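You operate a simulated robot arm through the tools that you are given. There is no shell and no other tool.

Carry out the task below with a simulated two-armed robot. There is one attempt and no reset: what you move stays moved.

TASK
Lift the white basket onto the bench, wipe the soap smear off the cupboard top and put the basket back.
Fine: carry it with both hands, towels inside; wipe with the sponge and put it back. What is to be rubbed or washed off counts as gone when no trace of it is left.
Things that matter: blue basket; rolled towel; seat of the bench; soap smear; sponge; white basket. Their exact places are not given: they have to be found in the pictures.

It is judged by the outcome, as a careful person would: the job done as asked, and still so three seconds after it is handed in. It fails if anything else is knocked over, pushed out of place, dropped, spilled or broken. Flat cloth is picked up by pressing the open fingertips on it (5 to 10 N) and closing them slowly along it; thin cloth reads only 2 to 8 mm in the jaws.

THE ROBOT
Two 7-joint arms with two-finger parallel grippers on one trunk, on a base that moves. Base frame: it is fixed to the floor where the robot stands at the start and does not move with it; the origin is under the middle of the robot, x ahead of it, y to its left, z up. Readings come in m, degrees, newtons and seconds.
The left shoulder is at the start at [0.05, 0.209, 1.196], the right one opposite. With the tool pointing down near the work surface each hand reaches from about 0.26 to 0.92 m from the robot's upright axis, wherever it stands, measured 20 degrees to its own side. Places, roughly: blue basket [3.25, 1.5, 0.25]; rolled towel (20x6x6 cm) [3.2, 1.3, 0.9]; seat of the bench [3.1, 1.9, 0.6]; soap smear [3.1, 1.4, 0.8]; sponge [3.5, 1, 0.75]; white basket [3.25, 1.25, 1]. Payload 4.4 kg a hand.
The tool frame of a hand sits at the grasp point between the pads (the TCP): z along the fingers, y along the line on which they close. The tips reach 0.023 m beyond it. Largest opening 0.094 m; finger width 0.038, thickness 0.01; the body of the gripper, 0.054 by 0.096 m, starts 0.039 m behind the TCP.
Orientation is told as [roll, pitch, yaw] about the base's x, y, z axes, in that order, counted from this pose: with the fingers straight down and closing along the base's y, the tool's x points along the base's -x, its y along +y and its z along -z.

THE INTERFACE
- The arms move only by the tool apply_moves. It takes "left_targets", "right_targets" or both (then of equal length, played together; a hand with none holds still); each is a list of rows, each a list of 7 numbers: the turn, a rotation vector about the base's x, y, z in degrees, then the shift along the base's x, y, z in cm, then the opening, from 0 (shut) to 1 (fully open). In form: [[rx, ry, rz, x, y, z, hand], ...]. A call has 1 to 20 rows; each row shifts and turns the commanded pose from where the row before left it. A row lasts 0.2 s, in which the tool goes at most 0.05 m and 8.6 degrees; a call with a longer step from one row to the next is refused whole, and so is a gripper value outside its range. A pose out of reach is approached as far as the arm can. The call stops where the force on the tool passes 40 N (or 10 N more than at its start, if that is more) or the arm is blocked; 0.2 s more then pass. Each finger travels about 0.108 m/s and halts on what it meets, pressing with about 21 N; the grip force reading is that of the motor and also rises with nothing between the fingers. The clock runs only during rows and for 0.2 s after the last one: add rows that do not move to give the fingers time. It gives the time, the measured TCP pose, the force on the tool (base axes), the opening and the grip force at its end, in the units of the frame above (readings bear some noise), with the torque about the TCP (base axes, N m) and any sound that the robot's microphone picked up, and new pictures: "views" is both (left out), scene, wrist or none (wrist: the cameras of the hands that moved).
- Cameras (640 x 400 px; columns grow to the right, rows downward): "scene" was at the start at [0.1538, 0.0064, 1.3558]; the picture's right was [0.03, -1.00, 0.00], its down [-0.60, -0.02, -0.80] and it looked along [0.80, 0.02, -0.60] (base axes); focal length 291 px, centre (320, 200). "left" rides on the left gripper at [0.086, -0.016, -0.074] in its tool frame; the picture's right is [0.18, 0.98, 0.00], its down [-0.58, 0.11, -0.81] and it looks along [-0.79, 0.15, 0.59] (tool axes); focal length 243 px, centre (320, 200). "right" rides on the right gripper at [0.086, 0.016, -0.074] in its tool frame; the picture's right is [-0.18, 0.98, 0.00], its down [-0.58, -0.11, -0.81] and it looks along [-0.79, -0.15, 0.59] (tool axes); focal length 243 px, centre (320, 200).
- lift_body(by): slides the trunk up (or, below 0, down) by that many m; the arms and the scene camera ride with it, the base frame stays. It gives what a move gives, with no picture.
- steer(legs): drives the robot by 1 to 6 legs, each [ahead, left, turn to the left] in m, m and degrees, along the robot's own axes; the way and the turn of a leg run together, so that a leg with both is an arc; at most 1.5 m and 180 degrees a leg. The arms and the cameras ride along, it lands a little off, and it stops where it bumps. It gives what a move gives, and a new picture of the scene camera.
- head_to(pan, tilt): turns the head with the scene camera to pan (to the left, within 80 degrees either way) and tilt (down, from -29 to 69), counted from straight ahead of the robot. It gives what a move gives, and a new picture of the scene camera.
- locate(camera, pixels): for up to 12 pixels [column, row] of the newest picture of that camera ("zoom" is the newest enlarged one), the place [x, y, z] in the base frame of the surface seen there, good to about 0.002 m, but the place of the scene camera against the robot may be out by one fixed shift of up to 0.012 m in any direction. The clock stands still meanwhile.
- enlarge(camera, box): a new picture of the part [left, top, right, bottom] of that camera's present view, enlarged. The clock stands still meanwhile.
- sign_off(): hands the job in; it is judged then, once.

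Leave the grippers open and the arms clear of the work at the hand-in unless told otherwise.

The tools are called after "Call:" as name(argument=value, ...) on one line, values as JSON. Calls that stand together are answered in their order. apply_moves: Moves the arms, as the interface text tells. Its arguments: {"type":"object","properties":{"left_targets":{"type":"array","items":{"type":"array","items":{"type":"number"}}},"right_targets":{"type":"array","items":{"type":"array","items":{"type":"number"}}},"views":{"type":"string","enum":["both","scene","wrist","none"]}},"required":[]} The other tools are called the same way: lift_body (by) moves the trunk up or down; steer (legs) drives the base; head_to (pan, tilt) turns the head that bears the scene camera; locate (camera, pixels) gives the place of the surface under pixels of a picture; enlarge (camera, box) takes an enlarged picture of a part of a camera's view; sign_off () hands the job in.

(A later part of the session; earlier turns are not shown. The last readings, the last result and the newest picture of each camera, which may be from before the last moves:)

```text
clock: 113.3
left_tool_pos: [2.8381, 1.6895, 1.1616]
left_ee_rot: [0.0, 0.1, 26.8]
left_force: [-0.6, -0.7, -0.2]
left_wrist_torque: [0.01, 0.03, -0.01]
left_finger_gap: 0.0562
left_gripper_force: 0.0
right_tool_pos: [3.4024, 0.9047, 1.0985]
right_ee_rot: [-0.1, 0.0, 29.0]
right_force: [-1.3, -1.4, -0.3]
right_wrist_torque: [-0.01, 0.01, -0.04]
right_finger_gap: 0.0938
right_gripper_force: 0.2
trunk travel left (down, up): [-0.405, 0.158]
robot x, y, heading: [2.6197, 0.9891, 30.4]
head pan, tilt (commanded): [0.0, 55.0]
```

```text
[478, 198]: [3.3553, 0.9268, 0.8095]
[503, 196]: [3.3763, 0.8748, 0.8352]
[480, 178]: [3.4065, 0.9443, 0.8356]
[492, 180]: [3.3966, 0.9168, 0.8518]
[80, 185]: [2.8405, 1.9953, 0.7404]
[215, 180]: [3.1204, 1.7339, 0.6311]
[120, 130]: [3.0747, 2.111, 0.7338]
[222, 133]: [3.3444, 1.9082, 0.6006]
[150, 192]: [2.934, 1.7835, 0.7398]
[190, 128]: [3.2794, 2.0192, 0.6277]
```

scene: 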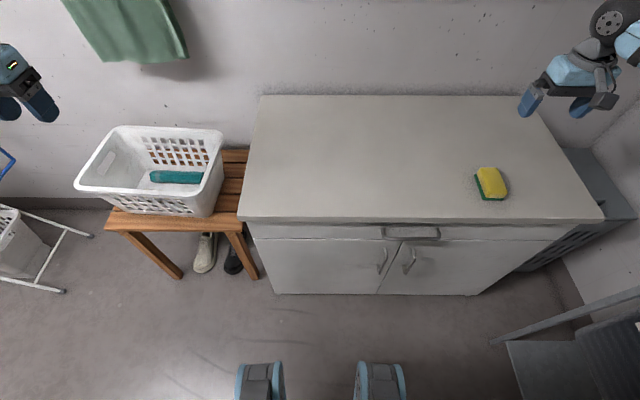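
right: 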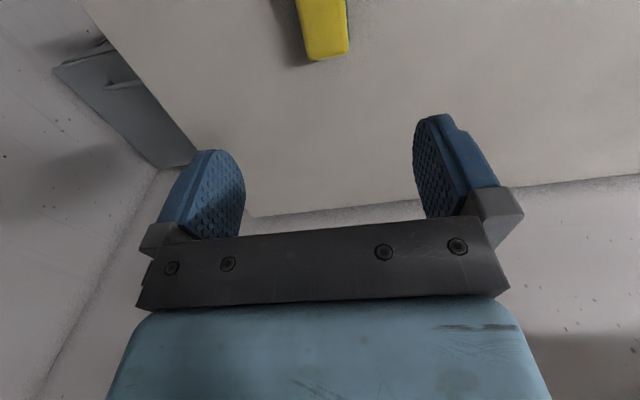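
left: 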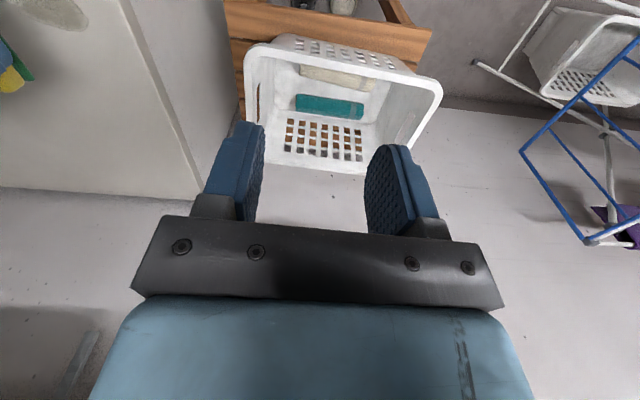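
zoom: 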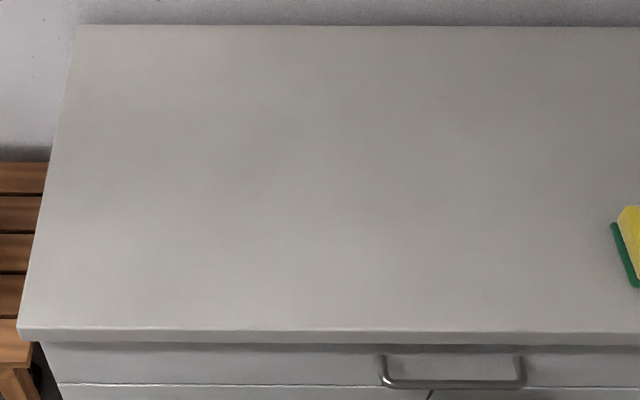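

The cupboard top is clean. Now I bring both hands back to the carrying posture (as before), then drive left again to the basket.

Call:
apply_moves(left_targets=[[0, 0, 0, 3.51, -2.31, -0.72, 0.9], [0, 0, 0, 3.51, -2.31, -0.72, 0.9], [0, 0, 0, 3.51, -2.31, -0.72, 0.9], [0, 0, 0, 3.51, -2.31, -0.72, 0.9], [0, 0, 0, 3.51, -2.31, -0.72, 0.9], [0, 0, 0, 3.51, -2.31, -0.72, 0.9], [0, 0, 0, 3.51, -2.31, -0.72, 0.9], [0, 0, 0, 3.51, -2.31, -0.72, 0.9], [0, 0, 0, 0, 0, 0, 0.9]], right_targets=[[0, 0, -0.3, -1.26, 3.05, 0.06, 0.9], [0, 0, -0.3, -1.26, 3.05, 0.06, 0.9], [0, 0, -0.3, -1.26, 3.05, 0.06, 0.9], [0, 0, -0.3, -1.26, 3.05, 0.06, 0.9], [0, 0, -0.3, -1.26, 3.05, 0.06, 0.9], [0, 0, -0.3, -1.26, 3.05, 0.06, 0.9], [0, 0, -0.3, -1.26, 3.05, 0.06, 0.9], [0, 0, -0.3, -1.26, 3.05, 0.06, 0.9], [0, 0, 0, 0, 0, 0, 0.9]], views="none")

Call:
steer(legs=[[0, 0.575, 0], [0.13, 0, 0]])

Call:
apply_moves(left_targets=[[0, 0, 0, 0, 0, 0, 0.9]], right_targets=[[0, 0, 0, 0, 0, 0, 0.9]], views="wrist")

```text
clock: 115.3
left_tool_pos: [3.1212, 1.5023, 1.106]
left_ee_rot: [0.0, 0.0, 26.7]
left_force: [-0.3, 0.3, 0.6]
left_wrist_torque: [-0.01, -0.03, -0.04]
left_finger_gap: 0.0847
left_gripper_force: 0.1
right_tool_pos: [3.3001, 1.1504, 1.1035]
right_ee_rot: [0.0, 0.0, 26.6]
right_force: [-0.4, 0.0, -0.9]
right_wrist_torque: [0.0, -0.02, 0.02]
right_finger_gap: 0.0845
right_gripper_force: 0.0
trunk travel left (down, up): [-0.405, 0.158]
robot x, y, heading: [2.6217, 0.9903, 30.6]
head pan, tilt (commanded): [0.0, 55.0]
```

```text
clock: 121.7
left_tool_pos: [2.9455, 2.0577, 1.1059]
left_ee_rot: [0.0, 0.0, 26.4]
left_force: [0.6, -0.1, -0.3]
left_wrist_torque: [0.01, -0.01, -0.05]
left_finger_gap: 0.0845
left_gripper_force: 0.0
right_tool_pos: [3.1236, 1.7043, 1.1033]
right_ee_rot: [0.0, 0.0, 26.4]
right_force: [-0.5, 0.1, 0.1]
right_wrist_torque: [0.04, 0.0, 0.0]
right_finger_gap: 0.0847
right_gripper_force: 0.1
trunk travel left (down, up): [-0.405, 0.158]
robot x, y, heading: [2.4444, 1.5428, 30.5]
head pan, tilt (commanded): [0.0, 55.0]
```

scene: 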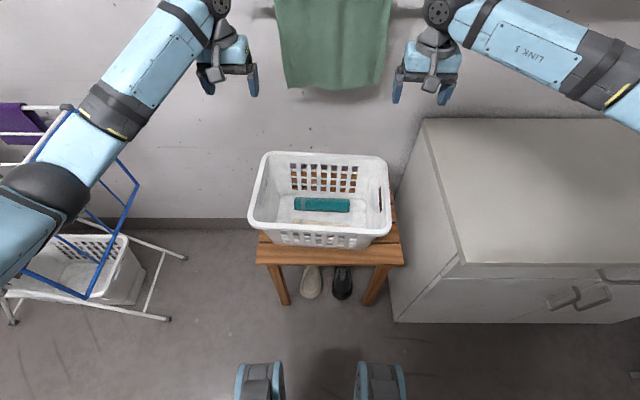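

```text
clock: 122.0
left_tool_pos: [2.9443, 2.0568, 1.1072]
left_ee_rot: [0.1, -0.1, 26.5]
left_force: [0.2, -0.8, -0.1]
left_wrist_torque: [0.03, -0.04, 0.02]
left_finger_gap: 0.0845
left_gripper_force: 0.0
right_tool_pos: [3.1232, 1.7041, 1.1033]
right_ee_rot: [0.0, -0.1, 26.4]
right_force: [0.3, -0.7, 0.1]
right_wrist_torque: [0.02, 0.0, 0.02]
right_finger_gap: 0.0844
right_gripper_force: 0.0
trunk travel left (down, up): [-0.405, 0.158]
robot x, y, heading: [2.4399, 1.5464, 30.4]
head pan, tilt (commanded): [0.0, 55.0]
```

right: 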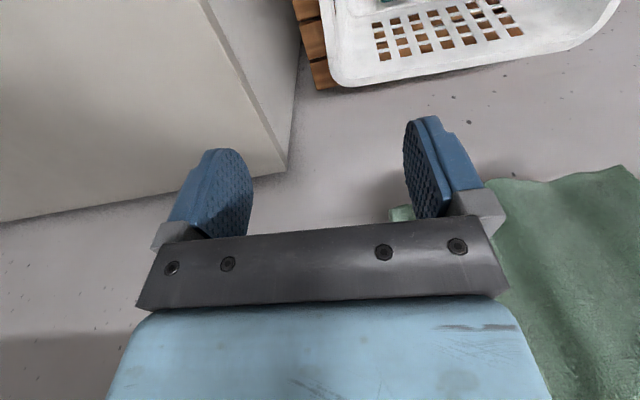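
left: 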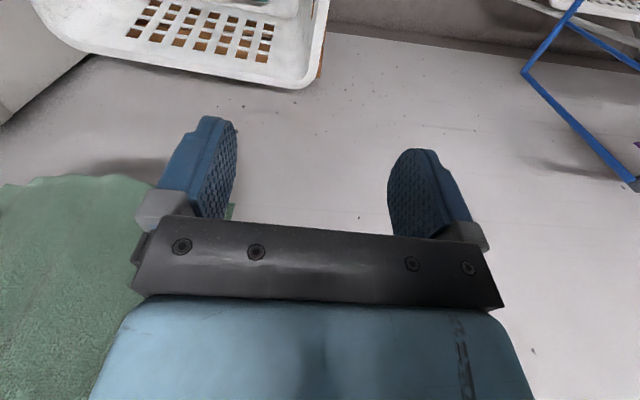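

I shift the hands to the recorded release positions (left +9.5 mm, right +6 mm in y) and lower the trunk 0.25 m to just above the rim (rim z≈0.75).

Call:
apply_moves(left_targets=[[0, 0, 0, -0.12, 0.95, -0.2, 0.9], [0, 0, 0, 0, 0, 0, 0.9]], right_targets=[[0, 0, 0, 0.17, 0.57, 0.1, 0.9], [0, 0, 0, 0, 0, 0, 0.9]], views="none")

Call:
lift_body(by=-0.24)

Call:
apply_moves(left_targets=[[0, 0, 0, 0, 0, 0, 0.9]], right_targets=[[0, 0, 0, 0, 0, 0, 0.9]], views="both")

```text
clock: 122.7
left_tool_pos: [2.9433, 2.0662, 1.1044]
left_ee_rot: [0.0, 0.0, 26.5]
left_force: [-0.2, -0.1, 0.6]
left_wrist_torque: [0.01, 0.0, -0.03]
left_finger_gap: 0.0848
left_gripper_force: 0.0
right_tool_pos: [3.1257, 1.7098, 1.1039]
right_ee_rot: [0.0, -0.1, 26.4]
right_force: [-0.4, -0.1, 0.9]
right_wrist_torque: [0.0, 0.0, 0.01]
right_finger_gap: 0.0844
right_gripper_force: 0.1
trunk travel left (down, up): [-0.405, 0.158]
robot x, y, heading: [2.4477, 1.5429, 30.3]
head pan, tilt (commanded): [0.0, 55.0]
```

```text
clock: 125.2
left_tool_pos: [2.9444, 2.0671, 0.8647]
left_ee_rot: [0.0, 0.0, 26.4]
left_force: [0.0, 0.1, -0.1]
left_wrist_torque: [0.01, -0.04, -0.02]
left_finger_gap: 0.0846
left_gripper_force: 0.1
right_tool_pos: [3.1246, 1.7109, 0.8639]
right_ee_rot: [0.1, -0.1, 26.4]
right_force: [0.1, 0.0, -0.6]
right_wrist_torque: [0.0, 0.0, -0.02]
right_finger_gap: 0.0845
right_gripper_force: 0.0
trunk travel left (down, up): [-0.165, 0.398]
robot x, y, heading: [2.4444, 1.547, 30.3]
head pan, tilt (commanded): [0.0, 55.0]
```

```text
clock: 125.5
left_tool_pos: [2.9437, 2.0674, 0.8642]
left_ee_rot: [0.0, 0.0, 26.5]
left_force: [0.8, 0.2, 0.2]
left_wrist_torque: [0.01, -0.03, -0.02]
left_finger_gap: 0.0846
left_gripper_force: 0.0
right_tool_pos: [3.1252, 1.7098, 0.8639]
right_ee_rot: [0.0, -0.1, 26.4]
right_force: [0.2, 0.8, -0.6]
right_wrist_torque: [0.01, 0.0, 0.04]
right_finger_gap: 0.0847
right_gripper_force: 0.1
trunk travel left (down, up): [-0.165, 0.398]
robot x, y, heading: [2.4465, 1.5471, 30.5]
head pan, tilt (commanded): [0.0, 55.0]
```

scene: 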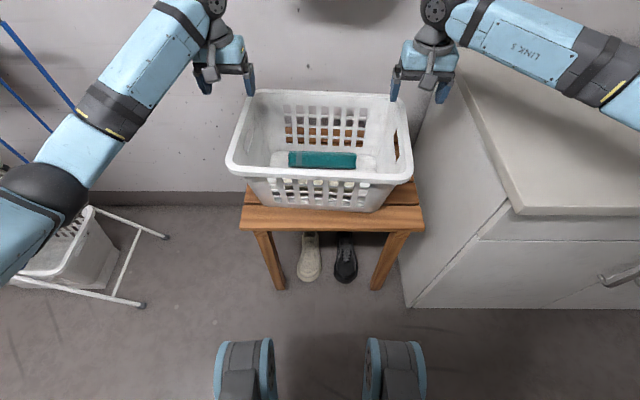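
right: 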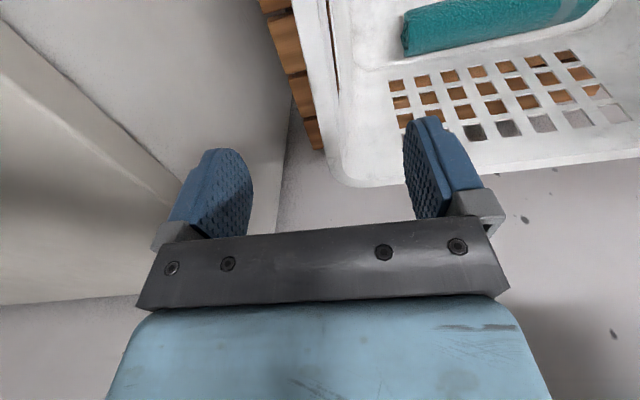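
left: 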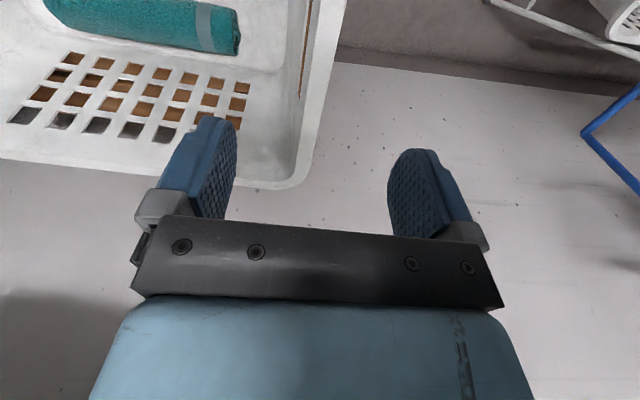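

I check the rim positions in both wrist cameras.

Call:
locate(camera="right", pixels=[[300, 40], [310, 40], [322, 40], [330, 40], [312, 90], [322, 90], [333, 90], [340, 150]])

Call:
locate(camera="left", pixels=[[340, 40], [330, 40], [318, 40], [310, 40], [325, 90], [318, 90], [308, 90], [305, 150]])

```text
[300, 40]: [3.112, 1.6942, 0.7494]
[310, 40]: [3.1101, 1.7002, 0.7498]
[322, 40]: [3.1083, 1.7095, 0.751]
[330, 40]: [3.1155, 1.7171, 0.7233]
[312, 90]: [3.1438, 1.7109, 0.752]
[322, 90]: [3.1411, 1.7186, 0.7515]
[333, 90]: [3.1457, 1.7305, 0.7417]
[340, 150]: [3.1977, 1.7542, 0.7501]
```

```text
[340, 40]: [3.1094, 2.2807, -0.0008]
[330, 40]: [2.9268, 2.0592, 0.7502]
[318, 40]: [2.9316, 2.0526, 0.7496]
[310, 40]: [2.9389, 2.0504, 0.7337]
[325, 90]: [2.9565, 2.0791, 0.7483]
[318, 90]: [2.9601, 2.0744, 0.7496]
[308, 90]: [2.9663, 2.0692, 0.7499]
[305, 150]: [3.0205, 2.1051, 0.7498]
```

Hands are centred on the rims to within 2 mm. Lower the trunk 0.10 m, then 1.1 cm by arms, to the same grip height as before (TCP z≈0.753).

Call:
lift_body(by=-0.1)

Call:
apply_moves(left_targets=[[0, 0, 0, 0, 0, -0.4, 0.9], [0, 0, 0, 0, 0, -0.4, 0.9], [0, 0, 0, 0, 0, -0.35, 0.9], [0, 0, 0, 0, 0, 0, 0.9]], right_targets=[[0, 0, 0, 0, 0, -0.4, 0.9], [0, 0, 0, 0, 0, -0.4, 0.9], [0, 0, 0, 0, 0, -0.35, 0.9], [0, 0, 0, 0, 0, 0, 0.9]], views="both")

```text
clock: 126.9
left_tool_pos: [2.9442, 2.067, 0.7648]
left_ee_rot: [0.0, 0.0, 26.6]
left_force: [0.3, -0.3, 0.9]
left_wrist_torque: [0.03, 0.02, 0.0]
left_finger_gap: 0.0847
left_gripper_force: 0.1
right_tool_pos: [3.1249, 1.7109, 0.7638]
right_ee_rot: [0.0, 0.0, 26.5]
right_force: [-0.1, -0.7, -0.1]
right_wrist_torque: [0.02, 0.02, 0.0]
right_finger_gap: 0.0844
right_gripper_force: 0.1
trunk travel left (down, up): [-0.065, 0.498]
robot x, y, heading: [2.4423, 1.5469, 30.5]
head pan, tilt (commanded): [0.0, 55.0]
```

```text
clock: 127.9
left_tool_pos: [2.9447, 2.0668, 0.7513]
left_ee_rot: [0.0, -0.1, 26.5]
left_force: [-0.1, -0.7, 0.1]
left_wrist_torque: [-0.01, 0.03, -0.03]
left_finger_gap: 0.0848
left_gripper_force: 0.0
right_tool_pos: [3.1261, 1.7099, 0.7522]
right_ee_rot: [0.1, 0.0, 26.4]
right_force: [-0.1, -0.4, 0.0]
right_wrist_torque: [-0.05, -0.01, 0.0]
right_finger_gap: 0.0848
right_gripper_force: 0.0
trunk travel left (down, up): [-0.065, 0.498]
robot x, y, heading: [2.4465, 1.5449, 30.7]
head pan, tilt (commanded): [0.0, 55.0]
```

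scene: 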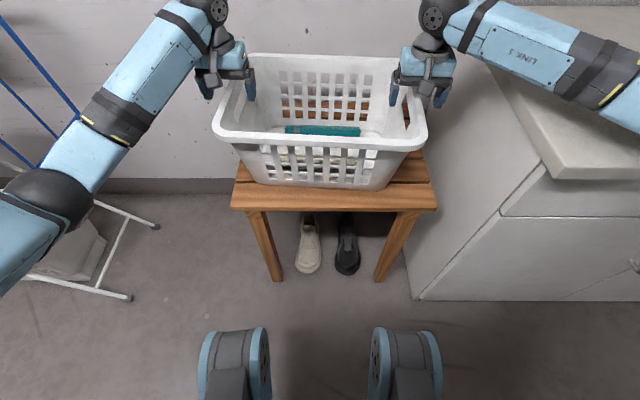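
right: 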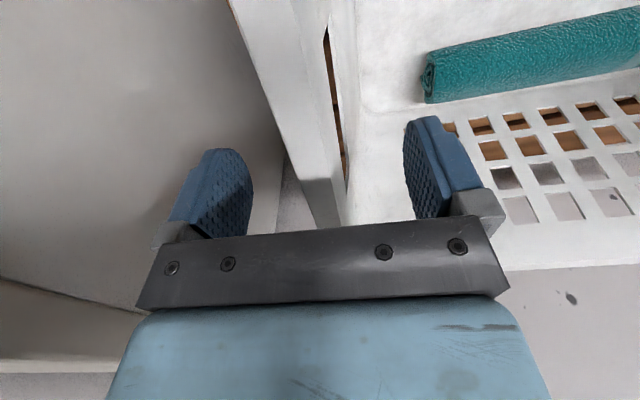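
left: 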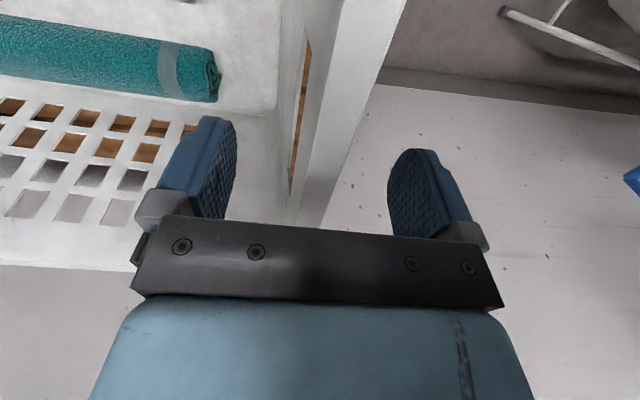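

Same grip geometry as before. Close both grippers gradually and let the forces settle.

Call:
apply_moves(left_targets=[[0, 0, 0, 0, 0, 0, 0.7], [0, 0, 0, 0, 0, 0, 0.5], [0, 0, 0, 0, 0, 0, 0.4], [0, 0, 0, 0, 0, 0, 0.3], [0, 0, 0, 0, 0, 0, 0.25], [0, 0, 0, 0, 0, 0, 0.2], [0, 0, 0, 0, 0, 0, 0.1], [0, 0, 0, 0, 0, 0, 0], [0, 0, 0, 0, 0, 0, 0], [0, 0, 0, 0, 0, 0, 0], [0, 0, 0, 0, 0, 0, 0], [0, 0, 0, 0, 0, 0, 0]], right_targets=[[0, 0, 0, 0, 0, 0, 0.7], [0, 0, 0, 0, 0, 0, 0.5], [0, 0, 0, 0, 0, 0, 0.4], [0, 0, 0, 0, 0, 0, 0.3], [0, 0, 0, 0, 0, 0, 0.25], [0, 0, 0, 0, 0, 0, 0.2], [0, 0, 0, 0, 0, 0, 0.1], [0, 0, 0, 0, 0, 0, 0], [0, 0, 0, 0, 0, 0, 0], [0, 0, 0, 0, 0, 0, 0], [0, 0, 0, 0, 0, 0, 0], [0, 0, 0, 0, 0, 0, 0]], views="wrist")

```text
clock: 130.5
left_tool_pos: [2.9452, 2.0669, 0.752]
left_ee_rot: [0.0, 0.0, 26.5]
left_force: [-1.3, -1.7, 1.4]
left_wrist_torque: [-0.36, -0.14, -0.51]
left_finger_gap: 0.0197
left_gripper_force: 20.6
right_tool_pos: [3.1257, 1.7113, 0.7526]
right_ee_rot: [0.0, 0.0, 26.4]
right_force: [3.5, 0.3, -0.1]
right_wrist_torque: [0.32, 0.16, -0.45]
right_finger_gap: 0.0197
right_gripper_force: 20.6
trunk travel left (down, up): [-0.065, 0.498]
robot x, y, heading: [2.4451, 1.5469, 30.2]
head pan, tilt (commanded): [0.0, 55.0]
```

right: 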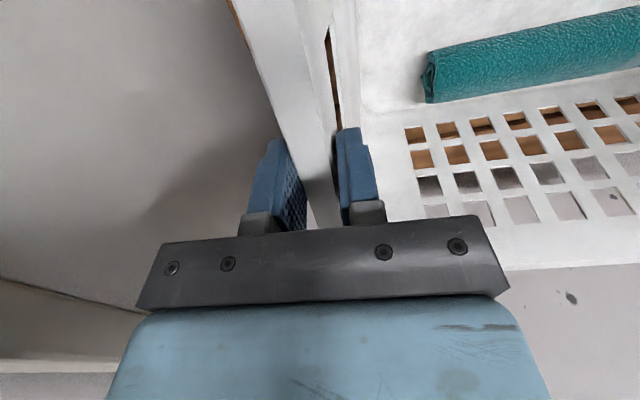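
left: 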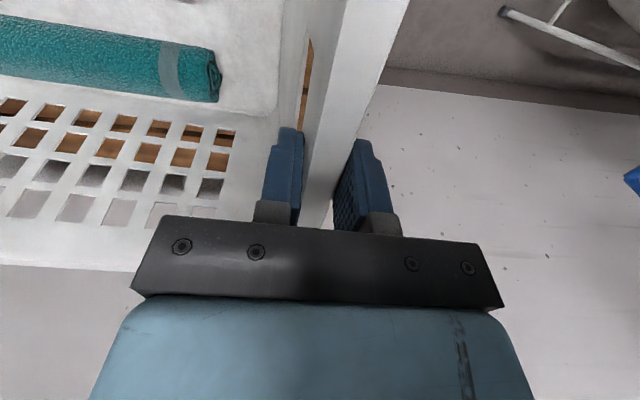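

Perfectly neutral grip. Lift slowly with the arms, 2 cm first.

Call:
apply_moves(left_targets=[[0, 0, 0, 0, 0, 0.1, 0], [0, 0, 0, 0, 0, 0.1, 0], [0, 0, 0, 0, 0, 0.2, 0], [0, 0, 0, 0, 0, 0.2, 0], [0, 0, 0, 0, 0, 0.3, 0], [0, 0, 0, 0, 0, 0.3, 0], [0, 0, 0, 0, 0, 0.3, 0], [0, 0, 0, 0, 0, 0.3, 0], [0, 0, 0, 0, 0, 0.2, 0], [0, 0, 0, 0, 0, 0, 0]], right_targets=[[0, 0, 0, 0, 0, 0.1, 0], [0, 0, 0, 0, 0, 0.1, 0], [0, 0, 0, 0, 0, 0.2, 0], [0, 0, 0, 0, 0, 0.2, 0], [0, 0, 0, 0, 0, 0.3, 0], [0, 0, 0, 0, 0, 0.3, 0], [0, 0, 0, 0, 0, 0.3, 0], [0, 0, 0, 0, 0, 0.3, 0], [0, 0, 0, 0, 0, 0.2, 0], [0, 0, 0, 0, 0, 0, 0]], views="both")

```text
clock: 132.7
left_tool_pos: [2.9451, 2.0677, 0.7716]
left_ee_rot: [0.1, 0.1, 26.5]
left_force: [-5.9, 5.4, -3.8]
left_wrist_torque: [-0.26, -0.05, -0.7]
left_finger_gap: 0.0196
left_gripper_force: 20.9
right_tool_pos: [3.1259, 1.7119, 0.7709]
right_ee_rot: [0.0, 0.1, 26.4]
right_force: [5.9, -5.8, -3.2]
right_wrist_torque: [0.32, 0.11, -0.57]
right_finger_gap: 0.0196
right_gripper_force: 20.6
trunk travel left (down, up): [-0.065, 0.498]
robot x, y, heading: [2.4449, 1.5457, 30.7]
head pan, tilt (commanded): [0.0, 55.0]
```

scene: 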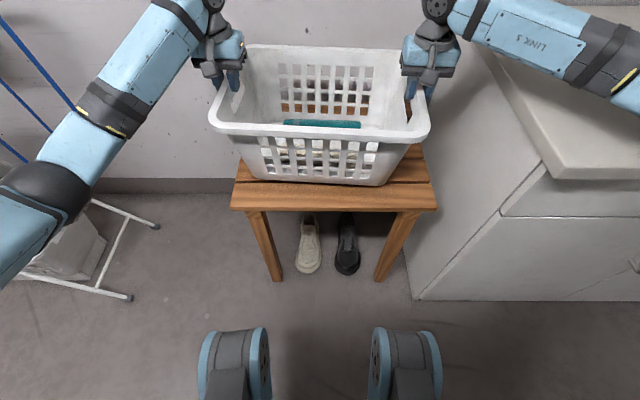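
right: 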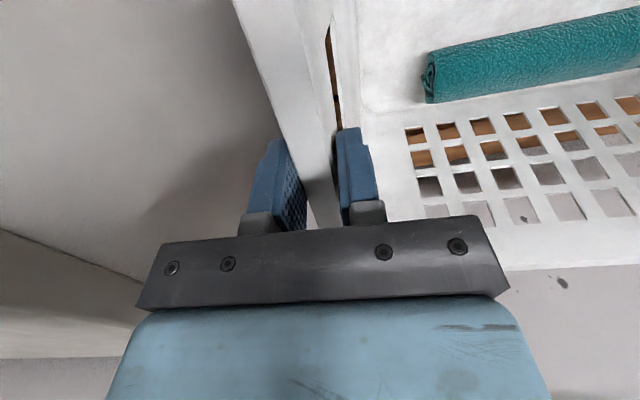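
left: 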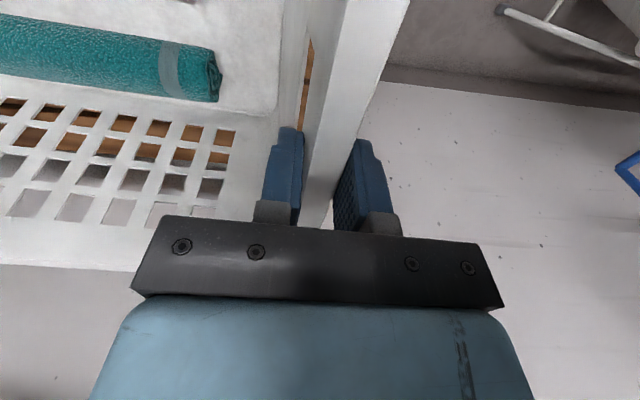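

The basket is up 2 cm, both towels inside, grip steady. Lift 2.5 cm more with the arms, then back off 0.13 m so it will pass in front of the hanging towel.

Call:
apply_moves(left_targets=[[0, 0, 0, 0, 0, 0.2, 0], [0, 0, 0, 0, 0, 0.3, 0], [0, 0, 0, 0, 0, 0.4, 0], [0, 0, 0, 0, 0, 0.4, 0], [0, 0, 0, 0, 0, 0.4, 0], [0, 0, 0, 0, 0, 0.4, 0], [0, 0, 0, 0, 0, 0.3, 0], [0, 0, 0, 0, 0, 0.1, 0], [0, 0, 0, 0, 0, 0, 0]], right_targets=[[0, 0, 0, 0, 0, 0.2, 0], [0, 0, 0, 0, 0, 0.3, 0], [0, 0, 0, 0, 0, 0.4, 0], [0, 0, 0, 0, 0, 0.4, 0], [0, 0, 0, 0, 0, 0.4, 0], [0, 0, 0, 0, 0, 0.4, 0], [0, 0, 0, 0, 0, 0.3, 0], [0, 0, 0, 0, 0, 0.1, 0], [0, 0, 0, 0, 0, 0, 0]], views="none")

Call:
steer(legs=[[-0.13, 0, 0]])

Call:
apply_moves(left_targets=[[0, 0, 0, 0, 0, 0, 0]], right_targets=[[0, 0, 0, 0, 0, 0, 0]], views="wrist")

```text
clock: 134.7
left_tool_pos: [2.9441, 2.0658, 0.798]
left_ee_rot: [0.0, 0.1, 26.5]
left_force: [-6.1, 6.8, -4.2]
left_wrist_torque: [-0.05, -0.21, -0.57]
left_finger_gap: 0.0197
left_gripper_force: 21.2
right_tool_pos: [3.1262, 1.7104, 0.7964]
right_ee_rot: [0.0, 0.0, 26.5]
right_force: [4.8, -5.4, -3.1]
right_wrist_torque: [0.15, 0.31, -0.42]
right_finger_gap: 0.0197
right_gripper_force: 21.3
trunk travel left (down, up): [-0.065, 0.498]
robot x, y, heading: [2.4409, 1.5497, 30.4]
head pan, tilt (commanded): [0.0, 55.0]
```

```text
clock: 136.0
left_tool_pos: [2.8339, 2.0011, 0.7984]
left_ee_rot: [0.0, 0.0, 26.5]
left_force: [-5.6, 4.0, -3.6]
left_wrist_torque: [-0.2, -0.26, -0.54]
left_finger_gap: 0.0196
left_gripper_force: 21.3
right_tool_pos: [3.0158, 1.6461, 0.7965]
right_ee_rot: [0.0, 0.0, 26.4]
right_force: [4.6, -3.4, -3.0]
right_wrist_torque: [0.23, 0.29, -0.47]
right_finger_gap: 0.0195
right_gripper_force: 20.6
trunk travel left (down, up): [-0.065, 0.498]
robot x, y, heading: [2.3362, 1.4813, 30.3]
head pan, tilt (commanded): [0.0, 55.0]
```

scene: 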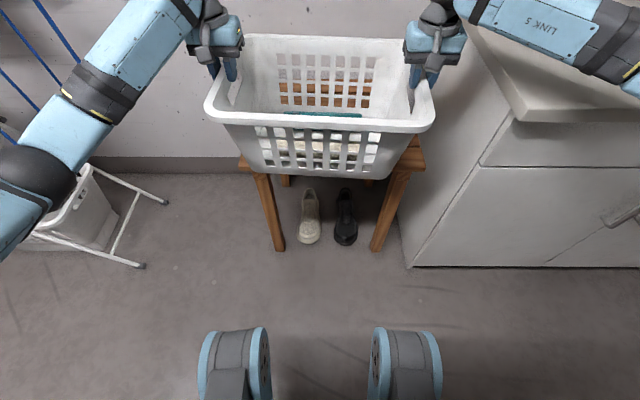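

```text
clock: 136.4
left_tool_pos: [2.834, 2.0024, 0.7976]
left_ee_rot: [0.1, 0.1, 26.4]
left_force: [-2.6, -1.2, -3.6]
left_wrist_torque: [-0.16, -0.42, -0.48]
left_finger_gap: 0.0197
left_gripper_force: 21.4
right_tool_pos: [3.0159, 1.6463, 0.7964]
right_ee_rot: [0.0, 0.1, 26.4]
right_force: [2.6, 1.0, -3.9]
right_wrist_torque: [0.18, 0.44, -0.32]
right_finger_gap: 0.0195
right_gripper_force: 20.9
trunk travel left (down, up): [-0.065, 0.498]
robot x, y, heading: [2.3331, 1.4829, 30.2]
head pan, tilt (commanded): [0.0, 55.0]
```

right: 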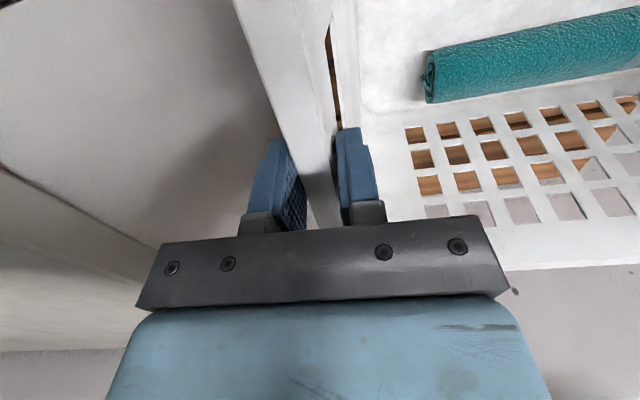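
left: 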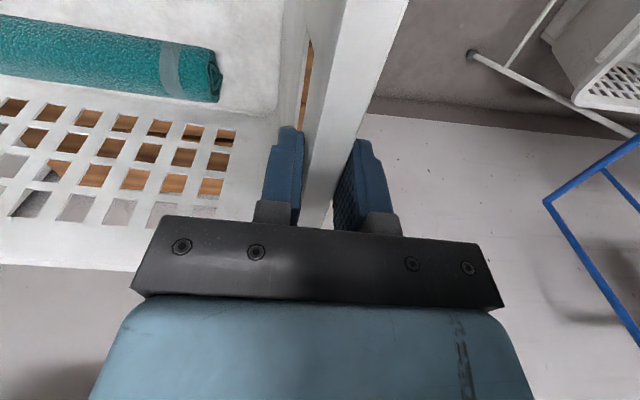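

I test a tiny trunk lift of 5 mm to see whether the grip holds on trunk moves upward.

Call:
lift_body(by=0.005)

Call:
apply_moves(left_targets=[[0, 0, 0, 0, 0, 0, 0]], right_targets=[[0, 0, 0, 0, 0, 0, 0]], views="wrist")

Call:
locate(camera="right", pixels=[[275, 60], [300, 60], [310, 120]])

Call:
locate(camera="left", pixels=[[375, 60], [345, 60], [335, 120]])

```text
clock: 136.9
left_tool_pos: [2.8348, 2.0024, 0.8024]
left_ee_rot: [-0.1, 0.0, 26.5]
left_force: [-2.7, -0.2, -3.8]
left_wrist_torque: [-0.27, -0.32, -0.57]
left_finger_gap: 0.0196
left_gripper_force: 20.9
right_tool_pos: [3.0168, 1.6463, 0.802]
right_ee_rot: [-0.2, 0.0, 26.4]
right_force: [3.0, 0.7, -3.8]
right_wrist_torque: [0.24, 0.31, -0.36]
right_finger_gap: 0.0197
right_gripper_force: 21.2
trunk travel left (down, up): [-0.07, 0.493]
robot x, y, heading: [2.3326, 1.481, 30.3]
head pan, tilt (commanded): [0.0, 55.0]
```

```text
clock: 137.3
left_tool_pos: [2.8345, 2.0022, 0.8014]
left_ee_rot: [0.0, 0.0, 26.5]
left_force: [-2.6, 0.7, -3.6]
left_wrist_torque: [-0.3, -0.17, -0.54]
left_finger_gap: 0.0196
left_gripper_force: 21.3
right_tool_pos: [3.0164, 1.6463, 0.8009]
right_ee_rot: [0.0, 0.0, 26.4]
right_force: [2.0, -0.1, -3.7]
right_wrist_torque: [0.28, 0.21, -0.41]
right_finger_gap: 0.0198
right_gripper_force: 21.4
trunk travel left (down, up): [-0.07, 0.493]
robot x, y, heading: [2.3298, 1.48, 30.3]
head pan, tilt (commanded): [0.0, 55.0]
```

right: 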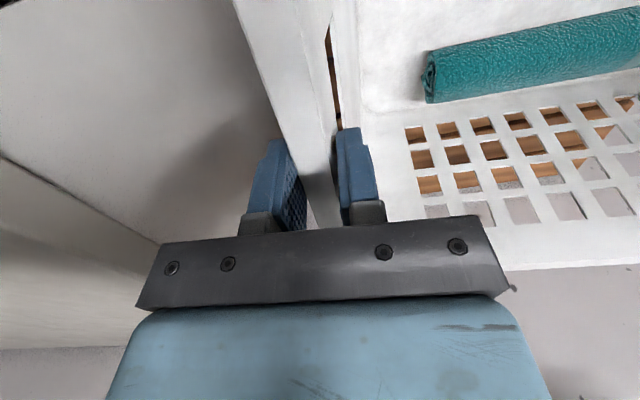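
left: 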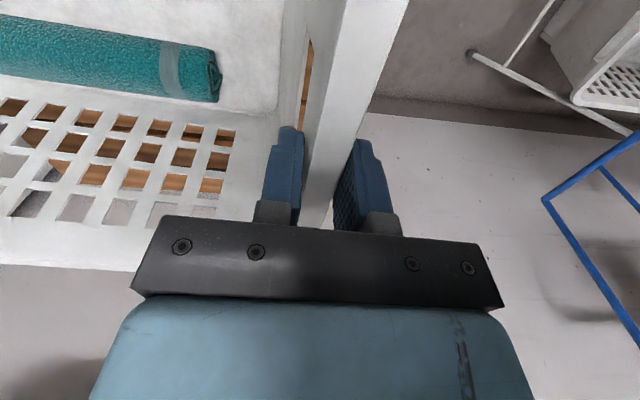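

```text
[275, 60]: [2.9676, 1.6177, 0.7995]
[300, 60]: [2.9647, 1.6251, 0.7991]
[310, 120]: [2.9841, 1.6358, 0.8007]
```

```text
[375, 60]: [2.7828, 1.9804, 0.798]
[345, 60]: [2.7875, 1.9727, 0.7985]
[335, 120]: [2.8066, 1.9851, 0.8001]
```

No slip. Now 3 cm by the trunk.

Call:
lift_body(by=0.03)

Call:
apply_moves(left_targets=[[0, 0, 0, 0, 0, 0, 0]], right_targets=[[0, 0, 0, 0, 0, 0, 0]], views="wrist")

Call:
locate(camera="right", pixels=[[275, 60], [300, 60], [310, 120]])

Call:
locate(camera="left", pixels=[[375, 60], [345, 60], [335, 120]])

```text
clock: 138.1
left_tool_pos: [2.8356, 2.0017, 0.8316]
left_ee_rot: [0.0, 0.2, 26.5]
left_force: [-2.3, 0.3, -4.7]
left_wrist_torque: [-0.35, -0.1, -0.57]
left_finger_gap: 0.0197
left_gripper_force: 21.1
right_tool_pos: [3.0164, 1.6458, 0.8313]
right_ee_rot: [0.0, 0.1, 26.5]
right_force: [3.2, 0.9, -3.8]
right_wrist_torque: [0.39, 0.17, -0.44]
right_finger_gap: 0.0198
right_gripper_force: 20.9
trunk travel left (down, up): [-0.1, 0.463]
robot x, y, heading: [2.3313, 1.4784, 30.3]
head pan, tilt (commanded): [0.0, 55.0]
```

```text
clock: 138.4
left_tool_pos: [2.8334, 2.0035, 0.831]
left_ee_rot: [-0.1, 0.1, 26.4]
left_force: [-2.6, 0.2, -4.2]
left_wrist_torque: [-0.35, -0.05, -0.58]
left_finger_gap: 0.0197
left_gripper_force: 21.1
right_tool_pos: [3.0172, 1.646, 0.8307]
right_ee_rot: [0.0, 0.0, 26.4]
right_force: [3.5, 0.0, -3.8]
right_wrist_torque: [0.38, 0.07, -0.42]
right_finger_gap: 0.0199
right_gripper_force: 21.3
trunk travel left (down, up): [-0.1, 0.463]
robot x, y, heading: [2.3328, 1.4783, 30.4]
head pan, tilt (commanded): [0.0, 55.0]
```

right: 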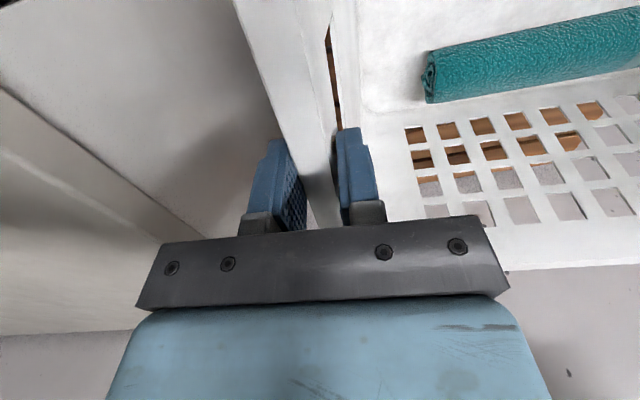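
left: 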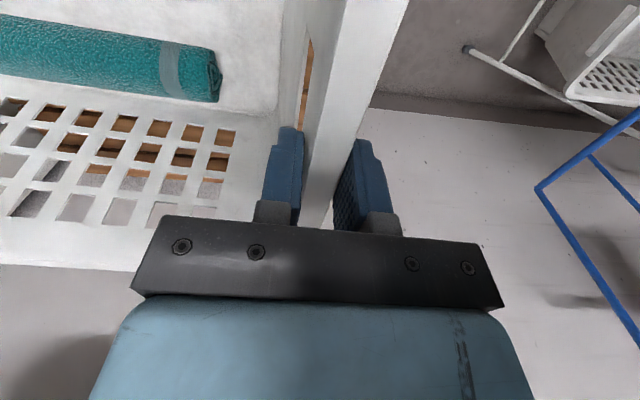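

```text
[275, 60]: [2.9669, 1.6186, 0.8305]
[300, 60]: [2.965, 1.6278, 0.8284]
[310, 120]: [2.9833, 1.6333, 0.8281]
```

```text
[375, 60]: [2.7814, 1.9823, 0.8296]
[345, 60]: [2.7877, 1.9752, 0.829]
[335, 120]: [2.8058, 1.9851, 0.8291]
```

Grip holds. Lift 0.235 m with the trunk to carry height (basket bottom ≈0.865, above the cupboard top).

Call:
lift_body(by=0.235)

Call:
apply_moves(left_targets=[[0, 0, 0, 0, 0, 0, 0]], right_targets=[[0, 0, 0, 0, 0, 0, 0]], views="both")

Call:
locate(camera="right", pixels=[[275, 60], [300, 60], [310, 120]])

Call:
locate(camera="left", pixels=[[375, 60], [345, 60], [335, 120]])

```text
clock: 140.9
left_tool_pos: [2.8344, 2.0033, 1.0668]
left_ee_rot: [0.0, 0.1, 26.5]
left_force: [-2.8, 0.4, -4.0]
left_wrist_torque: [-0.29, -0.3, -0.57]
left_finger_gap: 0.0198
left_gripper_force: 21.5
right_tool_pos: [3.018, 1.6458, 1.0646]
right_ee_rot: [0.0, 0.0, 26.4]
right_force: [2.6, 0.0, -3.5]
right_wrist_torque: [0.3, 0.28, -0.39]
right_finger_gap: 0.0197
right_gripper_force: 21.2
trunk travel left (down, up): [-0.335, 0.228]
robot x, y, heading: [2.3331, 1.48, 30.2]
head pan, tilt (commanded): [0.0, 55.0]
```

```text
clock: 141.3
left_tool_pos: [2.8346, 2.0029, 1.0674]
left_ee_rot: [0.0, 0.0, 26.5]
left_force: [-2.8, -0.3, -3.2]
left_wrist_torque: [-0.24, -0.26, -0.56]
left_finger_gap: 0.0194
left_gripper_force: 20.8
right_tool_pos: [3.0161, 1.6459, 1.0661]
right_ee_rot: [-0.1, 0.0, 26.4]
right_force: [3.3, 0.3, -4.0]
right_wrist_torque: [0.27, 0.32, -0.38]
right_finger_gap: 0.0197
right_gripper_force: 20.8
trunk travel left (down, up): [-0.335, 0.228]
robot x, y, heading: [2.333, 1.4781, 30.3]
head pan, tilt (commanded): [0.0, 55.0]
```

scene: 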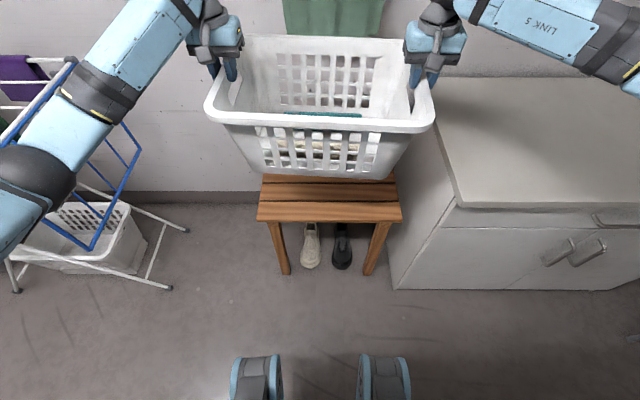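
right: 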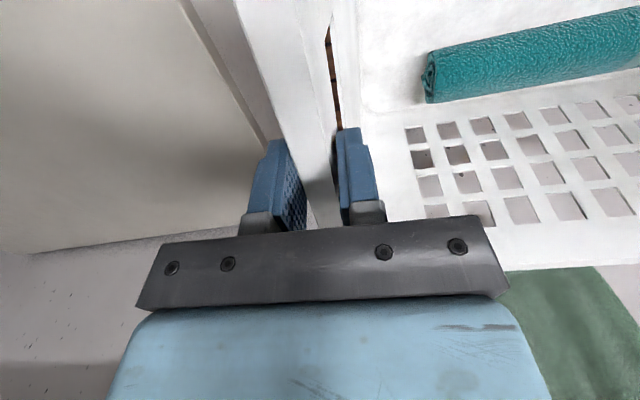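
left: 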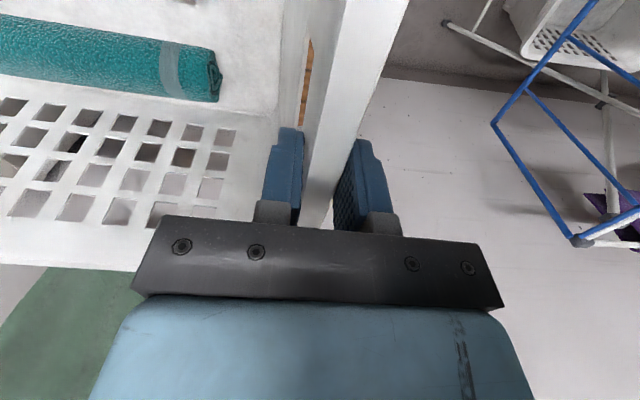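

```text
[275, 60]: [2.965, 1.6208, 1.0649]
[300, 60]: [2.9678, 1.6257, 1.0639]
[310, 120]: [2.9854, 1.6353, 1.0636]
```

```text
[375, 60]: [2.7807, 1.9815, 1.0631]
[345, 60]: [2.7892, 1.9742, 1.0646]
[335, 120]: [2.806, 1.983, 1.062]
```

No slip at all. Now drive right 0.587 m back over the cupboard.

Call:
steer(legs=[[0, -0.3, 0], [-0.005, -0.287, 0]])

Call:
apply_moves(left_targets=[[0, 0, 0, 0, 0, 0, 0]], right_targets=[[0, 0, 0, 0, 0, 0, 0]], views="wrist")

```text
clock: 147.3
left_tool_pos: [3.1303, 1.4864, 1.0662]
left_ee_rot: [0.0, 0.1, 26.2]
left_force: [-4.2, 0.6, -3.7]
left_wrist_torque: [-0.28, -0.21, -0.58]
left_finger_gap: 0.0197
left_gripper_force: 21.4
right_tool_pos: [3.311, 1.1288, 1.0659]
right_ee_rot: [0.0, -0.1, 26.2]
right_force: [3.5, -0.5, -4.3]
right_wrist_torque: [0.28, 0.28, -0.38]
right_finger_gap: 0.0196
right_gripper_force: 21.1
trunk travel left (down, up): [-0.335, 0.228]
robot x, y, heading: [2.6283, 0.971, 30.2]
head pan, tilt (commanded): [0.0, 55.0]
```

scene: 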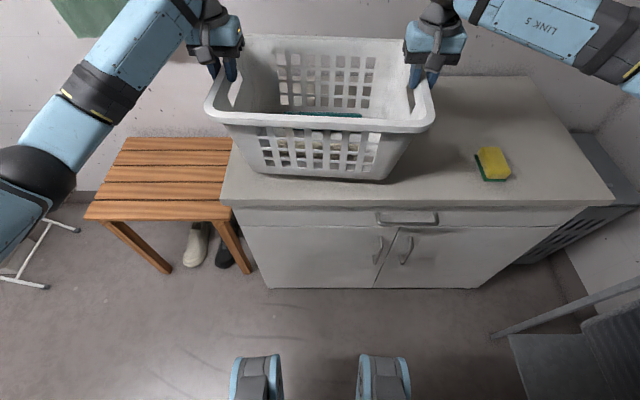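

```text
clock: 147.7
left_tool_pos: [3.1297, 1.4877, 1.0668]
left_ee_rot: [0.1, 0.1, 26.2]
left_force: [-0.9, 0.7, -3.8]
left_wrist_torque: [-0.17, -0.4, -0.42]
left_finger_gap: 0.0197
left_gripper_force: 20.5
right_tool_pos: [3.3112, 1.1303, 1.0669]
right_ee_rot: [0.0, 0.1, 26.2]
right_force: [1.5, -0.4, -4.5]
right_wrist_torque: [0.21, 0.44, -0.3]
right_finger_gap: 0.0195
right_gripper_force: 21.3
trunk travel left (down, up): [-0.335, 0.228]
robot x, y, heading: [2.6324, 0.9684, 30.3]
head pan, tilt (commanded): [0.0, 55.0]
```

right: 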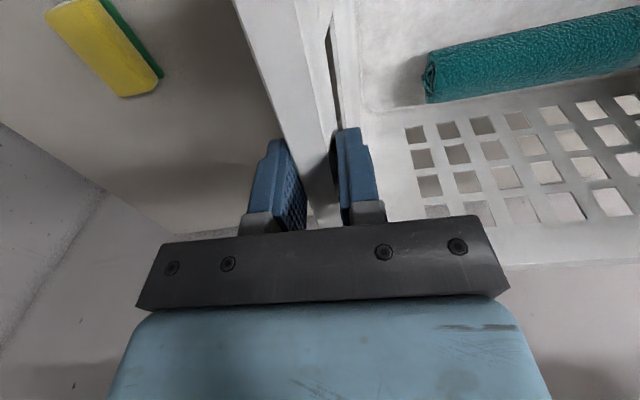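
left: 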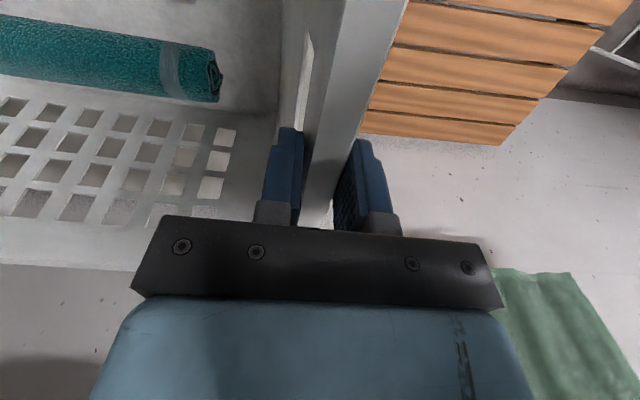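

Arrived within ~7 mm. I correct by (−4,+6 mm) and +0.4° with the arms, both hands together.

Call:
apply_moves(left_targets=[[0, 0, 0.1, -0.122, 0.145, 0, 0], [0, 0, 0.1, -0.122, 0.145, 0, 0], [0, 0, 0.1, -0.122, 0.145, 0, 0], [0, 0, 0.1, -0.122, 0.145, 0, 0], [0, 0, 0, 0, 0, 0, 0], [0, 0, 0, 0, 0, 0, 0], [0, 0, 0, 0, 0, 0, 0]], right_targets=[[0, 0, 0.1, -0.06, 0.175, 0, 0], [0, 0, 0.1, -0.06, 0.175, 0, 0], [0, 0, 0.1, -0.06, 0.175, 0, 0], [0, 0, 0.1, -0.06, 0.175, 0, 0], [0, 0, 0, 0, 0, 0, 0], [0, 0, 0, 0, 0, 0, 0], [0, 0, 0, 0, 0, 0, 0]], views="scene")

```text
clock: 149.3
left_tool_pos: [3.1247, 1.4932, 1.0677]
left_ee_rot: [0.1, 0.2, 26.6]
left_force: [-3.2, 6.1, -4.0]
left_wrist_torque: [-0.17, -0.09, -0.19]
left_finger_gap: 0.0198
left_gripper_force: 21.4
right_tool_pos: [3.3085, 1.1375, 1.0647]
right_ee_rot: [0.0, 0.1, 26.6]
right_force: [2.9, -5.5, -3.7]
right_wrist_torque: [0.34, 0.2, 0.11]
right_finger_gap: 0.0197
right_gripper_force: 20.9
trunk travel left (down, up): [-0.335, 0.228]
robot x, y, heading: [2.6222, 0.9663, 30.4]
head pan, tilt (commanded): [0.0, 55.0]
```

scene: 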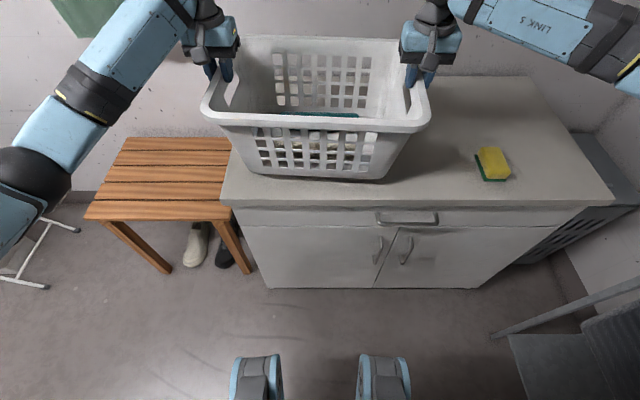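

On target. Lower slowly 3.6 cm with the arms, then millimetre steps to contact.

Call:
apply_moves(left_targets=[[0, 0, 0, 0.01, 0, -0.2, 0], [0, 0, 0, 0, 0, -0.3, 0], [0, 0, 0, 0, 0, -0.4, 0], [0, 0, 0, 0, 0, -0.4, 0], [0, 0, 0, 0, 0, -0.4, 0], [0, 0, 0, 0, 0, -0.4, 0], [0, 0, 0, 0, 0, -0.4, 0], [0, 0, 0, 0, 0, -0.4, 0], [0, 0, 0, 0, 0, -0.3, 0], [0, 0, 0, 0, 0, -0.3, 0], [0, 0, 0, 0, 0, -0.2, 0], [0, 0, 0, 0, 0, 0, 0]], right_targets=[[0, 0, 0, 0, 0, -0.2, 0], [0, 0, 0, 0, 0, -0.3, 0], [0, 0, 0, 0, 0, -0.4, 0], [0, 0, 0, 0, 0, -0.4, 0], [0, 0, 0, 0, 0, -0.4, 0], [0, 0, 0, 0, 0, -0.4, 0], [0, 0, 0, 0, 0, -0.4, 0], [0, 0, 0, 0, 0, -0.4, 0], [0, 0, 0, 0, 0, -0.3, 0], [0, 0, 0, 0, 0, -0.3, 0], [0, 0, 0, 0, 0, -0.2, 0], [0, 0, 0, 0, 0, 0, 0]], views="none")

Call:
apply_moves(left_targets=[[0, 0, 0, 0, 0, -0.1, 0], [0, 0, 0, 0, 0, -0.1, 0], [0, 0, 0, 0, 0, -0.1, 0], [0, 0, 0, 0, 0, 0, 0]], right_targets=[[0, 0, 0, 0, 0, -0.1, 0], [0, 0, 0, 0, 0, -0.1, 0], [0, 0, 0, 0, 0, -0.1, 0], [0, 0, 0, 0, 0, 0, 0]], views="none")

```text
clock: 151.9
left_tool_pos: [3.1244, 1.4927, 1.0311]
left_ee_rot: [0.0, 0.2, 26.6]
left_force: [-4.2, 4.2, -4.4]
left_wrist_torque: [-0.14, -0.09, -0.49]
left_finger_gap: 0.0196
left_gripper_force: 20.7
right_tool_pos: [3.3085, 1.1364, 1.0274]
right_ee_rot: [-0.1, 0.0, 26.6]
right_force: [4.3, -3.9, -3.5]
right_wrist_torque: [0.28, 0.21, -0.16]
right_finger_gap: 0.0196
right_gripper_force: 20.7
trunk travel left (down, up): [-0.335, 0.228]
robot x, y, heading: [2.6252, 0.9672, 30.0]
head pan, tilt (commanded): [0.0, 55.0]
```

```text
clock: 152.9
left_tool_pos: [3.1257, 1.4924, 1.0271]
left_ee_rot: [0.0, 0.0, 26.7]
left_force: [-4.9, 5.5, -4.2]
left_wrist_torque: [-0.23, -0.14, -0.5]
left_finger_gap: 0.02
left_gripper_force: 20.6
right_tool_pos: [3.3088, 1.1359, 1.026]
right_ee_rot: [0.0, 0.0, 26.6]
right_force: [4.4, -5.4, -3.9]
right_wrist_torque: [0.25, 0.18, -0.23]
right_finger_gap: 0.0196
right_gripper_force: 21.1
trunk travel left (down, up): [-0.335, 0.228]
robot x, y, heading: [2.6239, 0.9687, 30.3]
head pan, tilt (commanded): [0.0, 55.0]
```

Call:
apply_moves(left_targets=[[0, 0, 0, 0, 0, -0.1, 0], [0, 0, 0, 0, 0, -0.1, 0], [0, 0, 0, 0, 0, -0.1, 0], [0, 0, 0, 0, 0, 0, 0]], right_targets=[[0, 0, 0, 0, 0, -0.1, 0], [0, 0, 0, 0, 0, -0.1, 0], [0, 0, 0, 0, 0, -0.1, 0], [0, 0, 0, 0, 0, 0, 0]], views="none")

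```text
clock: 153.9
left_tool_pos: [3.1255, 1.4919, 1.0238]
left_ee_rot: [-0.1, 0.0, 26.8]
left_force: [-4.2, 5.3, -4.6]
left_wrist_torque: [-0.12, -0.24, -0.35]
left_finger_gap: 0.0197
left_gripper_force: 21.1
right_tool_pos: [3.3084, 1.1363, 1.0236]
right_ee_rot: [-0.1, 0.0, 26.6]
right_force: [4.4, -5.8, -3.2]
right_wrist_torque: [0.22, 0.37, -0.14]
right_finger_gap: 0.0197
right_gripper_force: 22.1
trunk travel left (down, up): [-0.335, 0.228]
robot x, y, heading: [2.6307, 0.9656, 30.4]
head pan, tilt (commanded): [0.0, 55.0]
```

Call:
apply_moves(left_targets=[[0, 0, 0, 0, 0, -0.1, 0], [0, 0, 0, 0, 0, -0.1, 0], [0, 0, 0, 0, 0, 0, 0]], right_targets=[[0, 0, 0, 0, 0, -0.1, 0], [0, 0, 0, 0, 0, -0.1, 0], [0, 0, 0, 0, 0, 0, 0]], views="none")

```text
clock: 154.7
left_tool_pos: [3.1254, 1.4932, 1.0243]
left_ee_rot: [0.1, 0.0, 26.7]
left_force: [-5.6, 7.9, -2.4]
left_wrist_torque: [0.0, -0.52, -0.48]
left_finger_gap: 0.0198
left_gripper_force: 21.0
right_tool_pos: [3.3086, 1.1368, 1.0229]
right_ee_rot: [0.0, 0.0, 26.6]
right_force: [5.8, -7.2, 5.1]
right_wrist_torque: [0.03, 0.4, -0.05]
right_finger_gap: 0.0195
right_gripper_force: 20.7
trunk travel left (down, up): [-0.335, 0.228]
robot x, y, heading: [2.628, 0.9651, 30.2]
head pan, tilt (commanded): [0.0, 55.0]
```

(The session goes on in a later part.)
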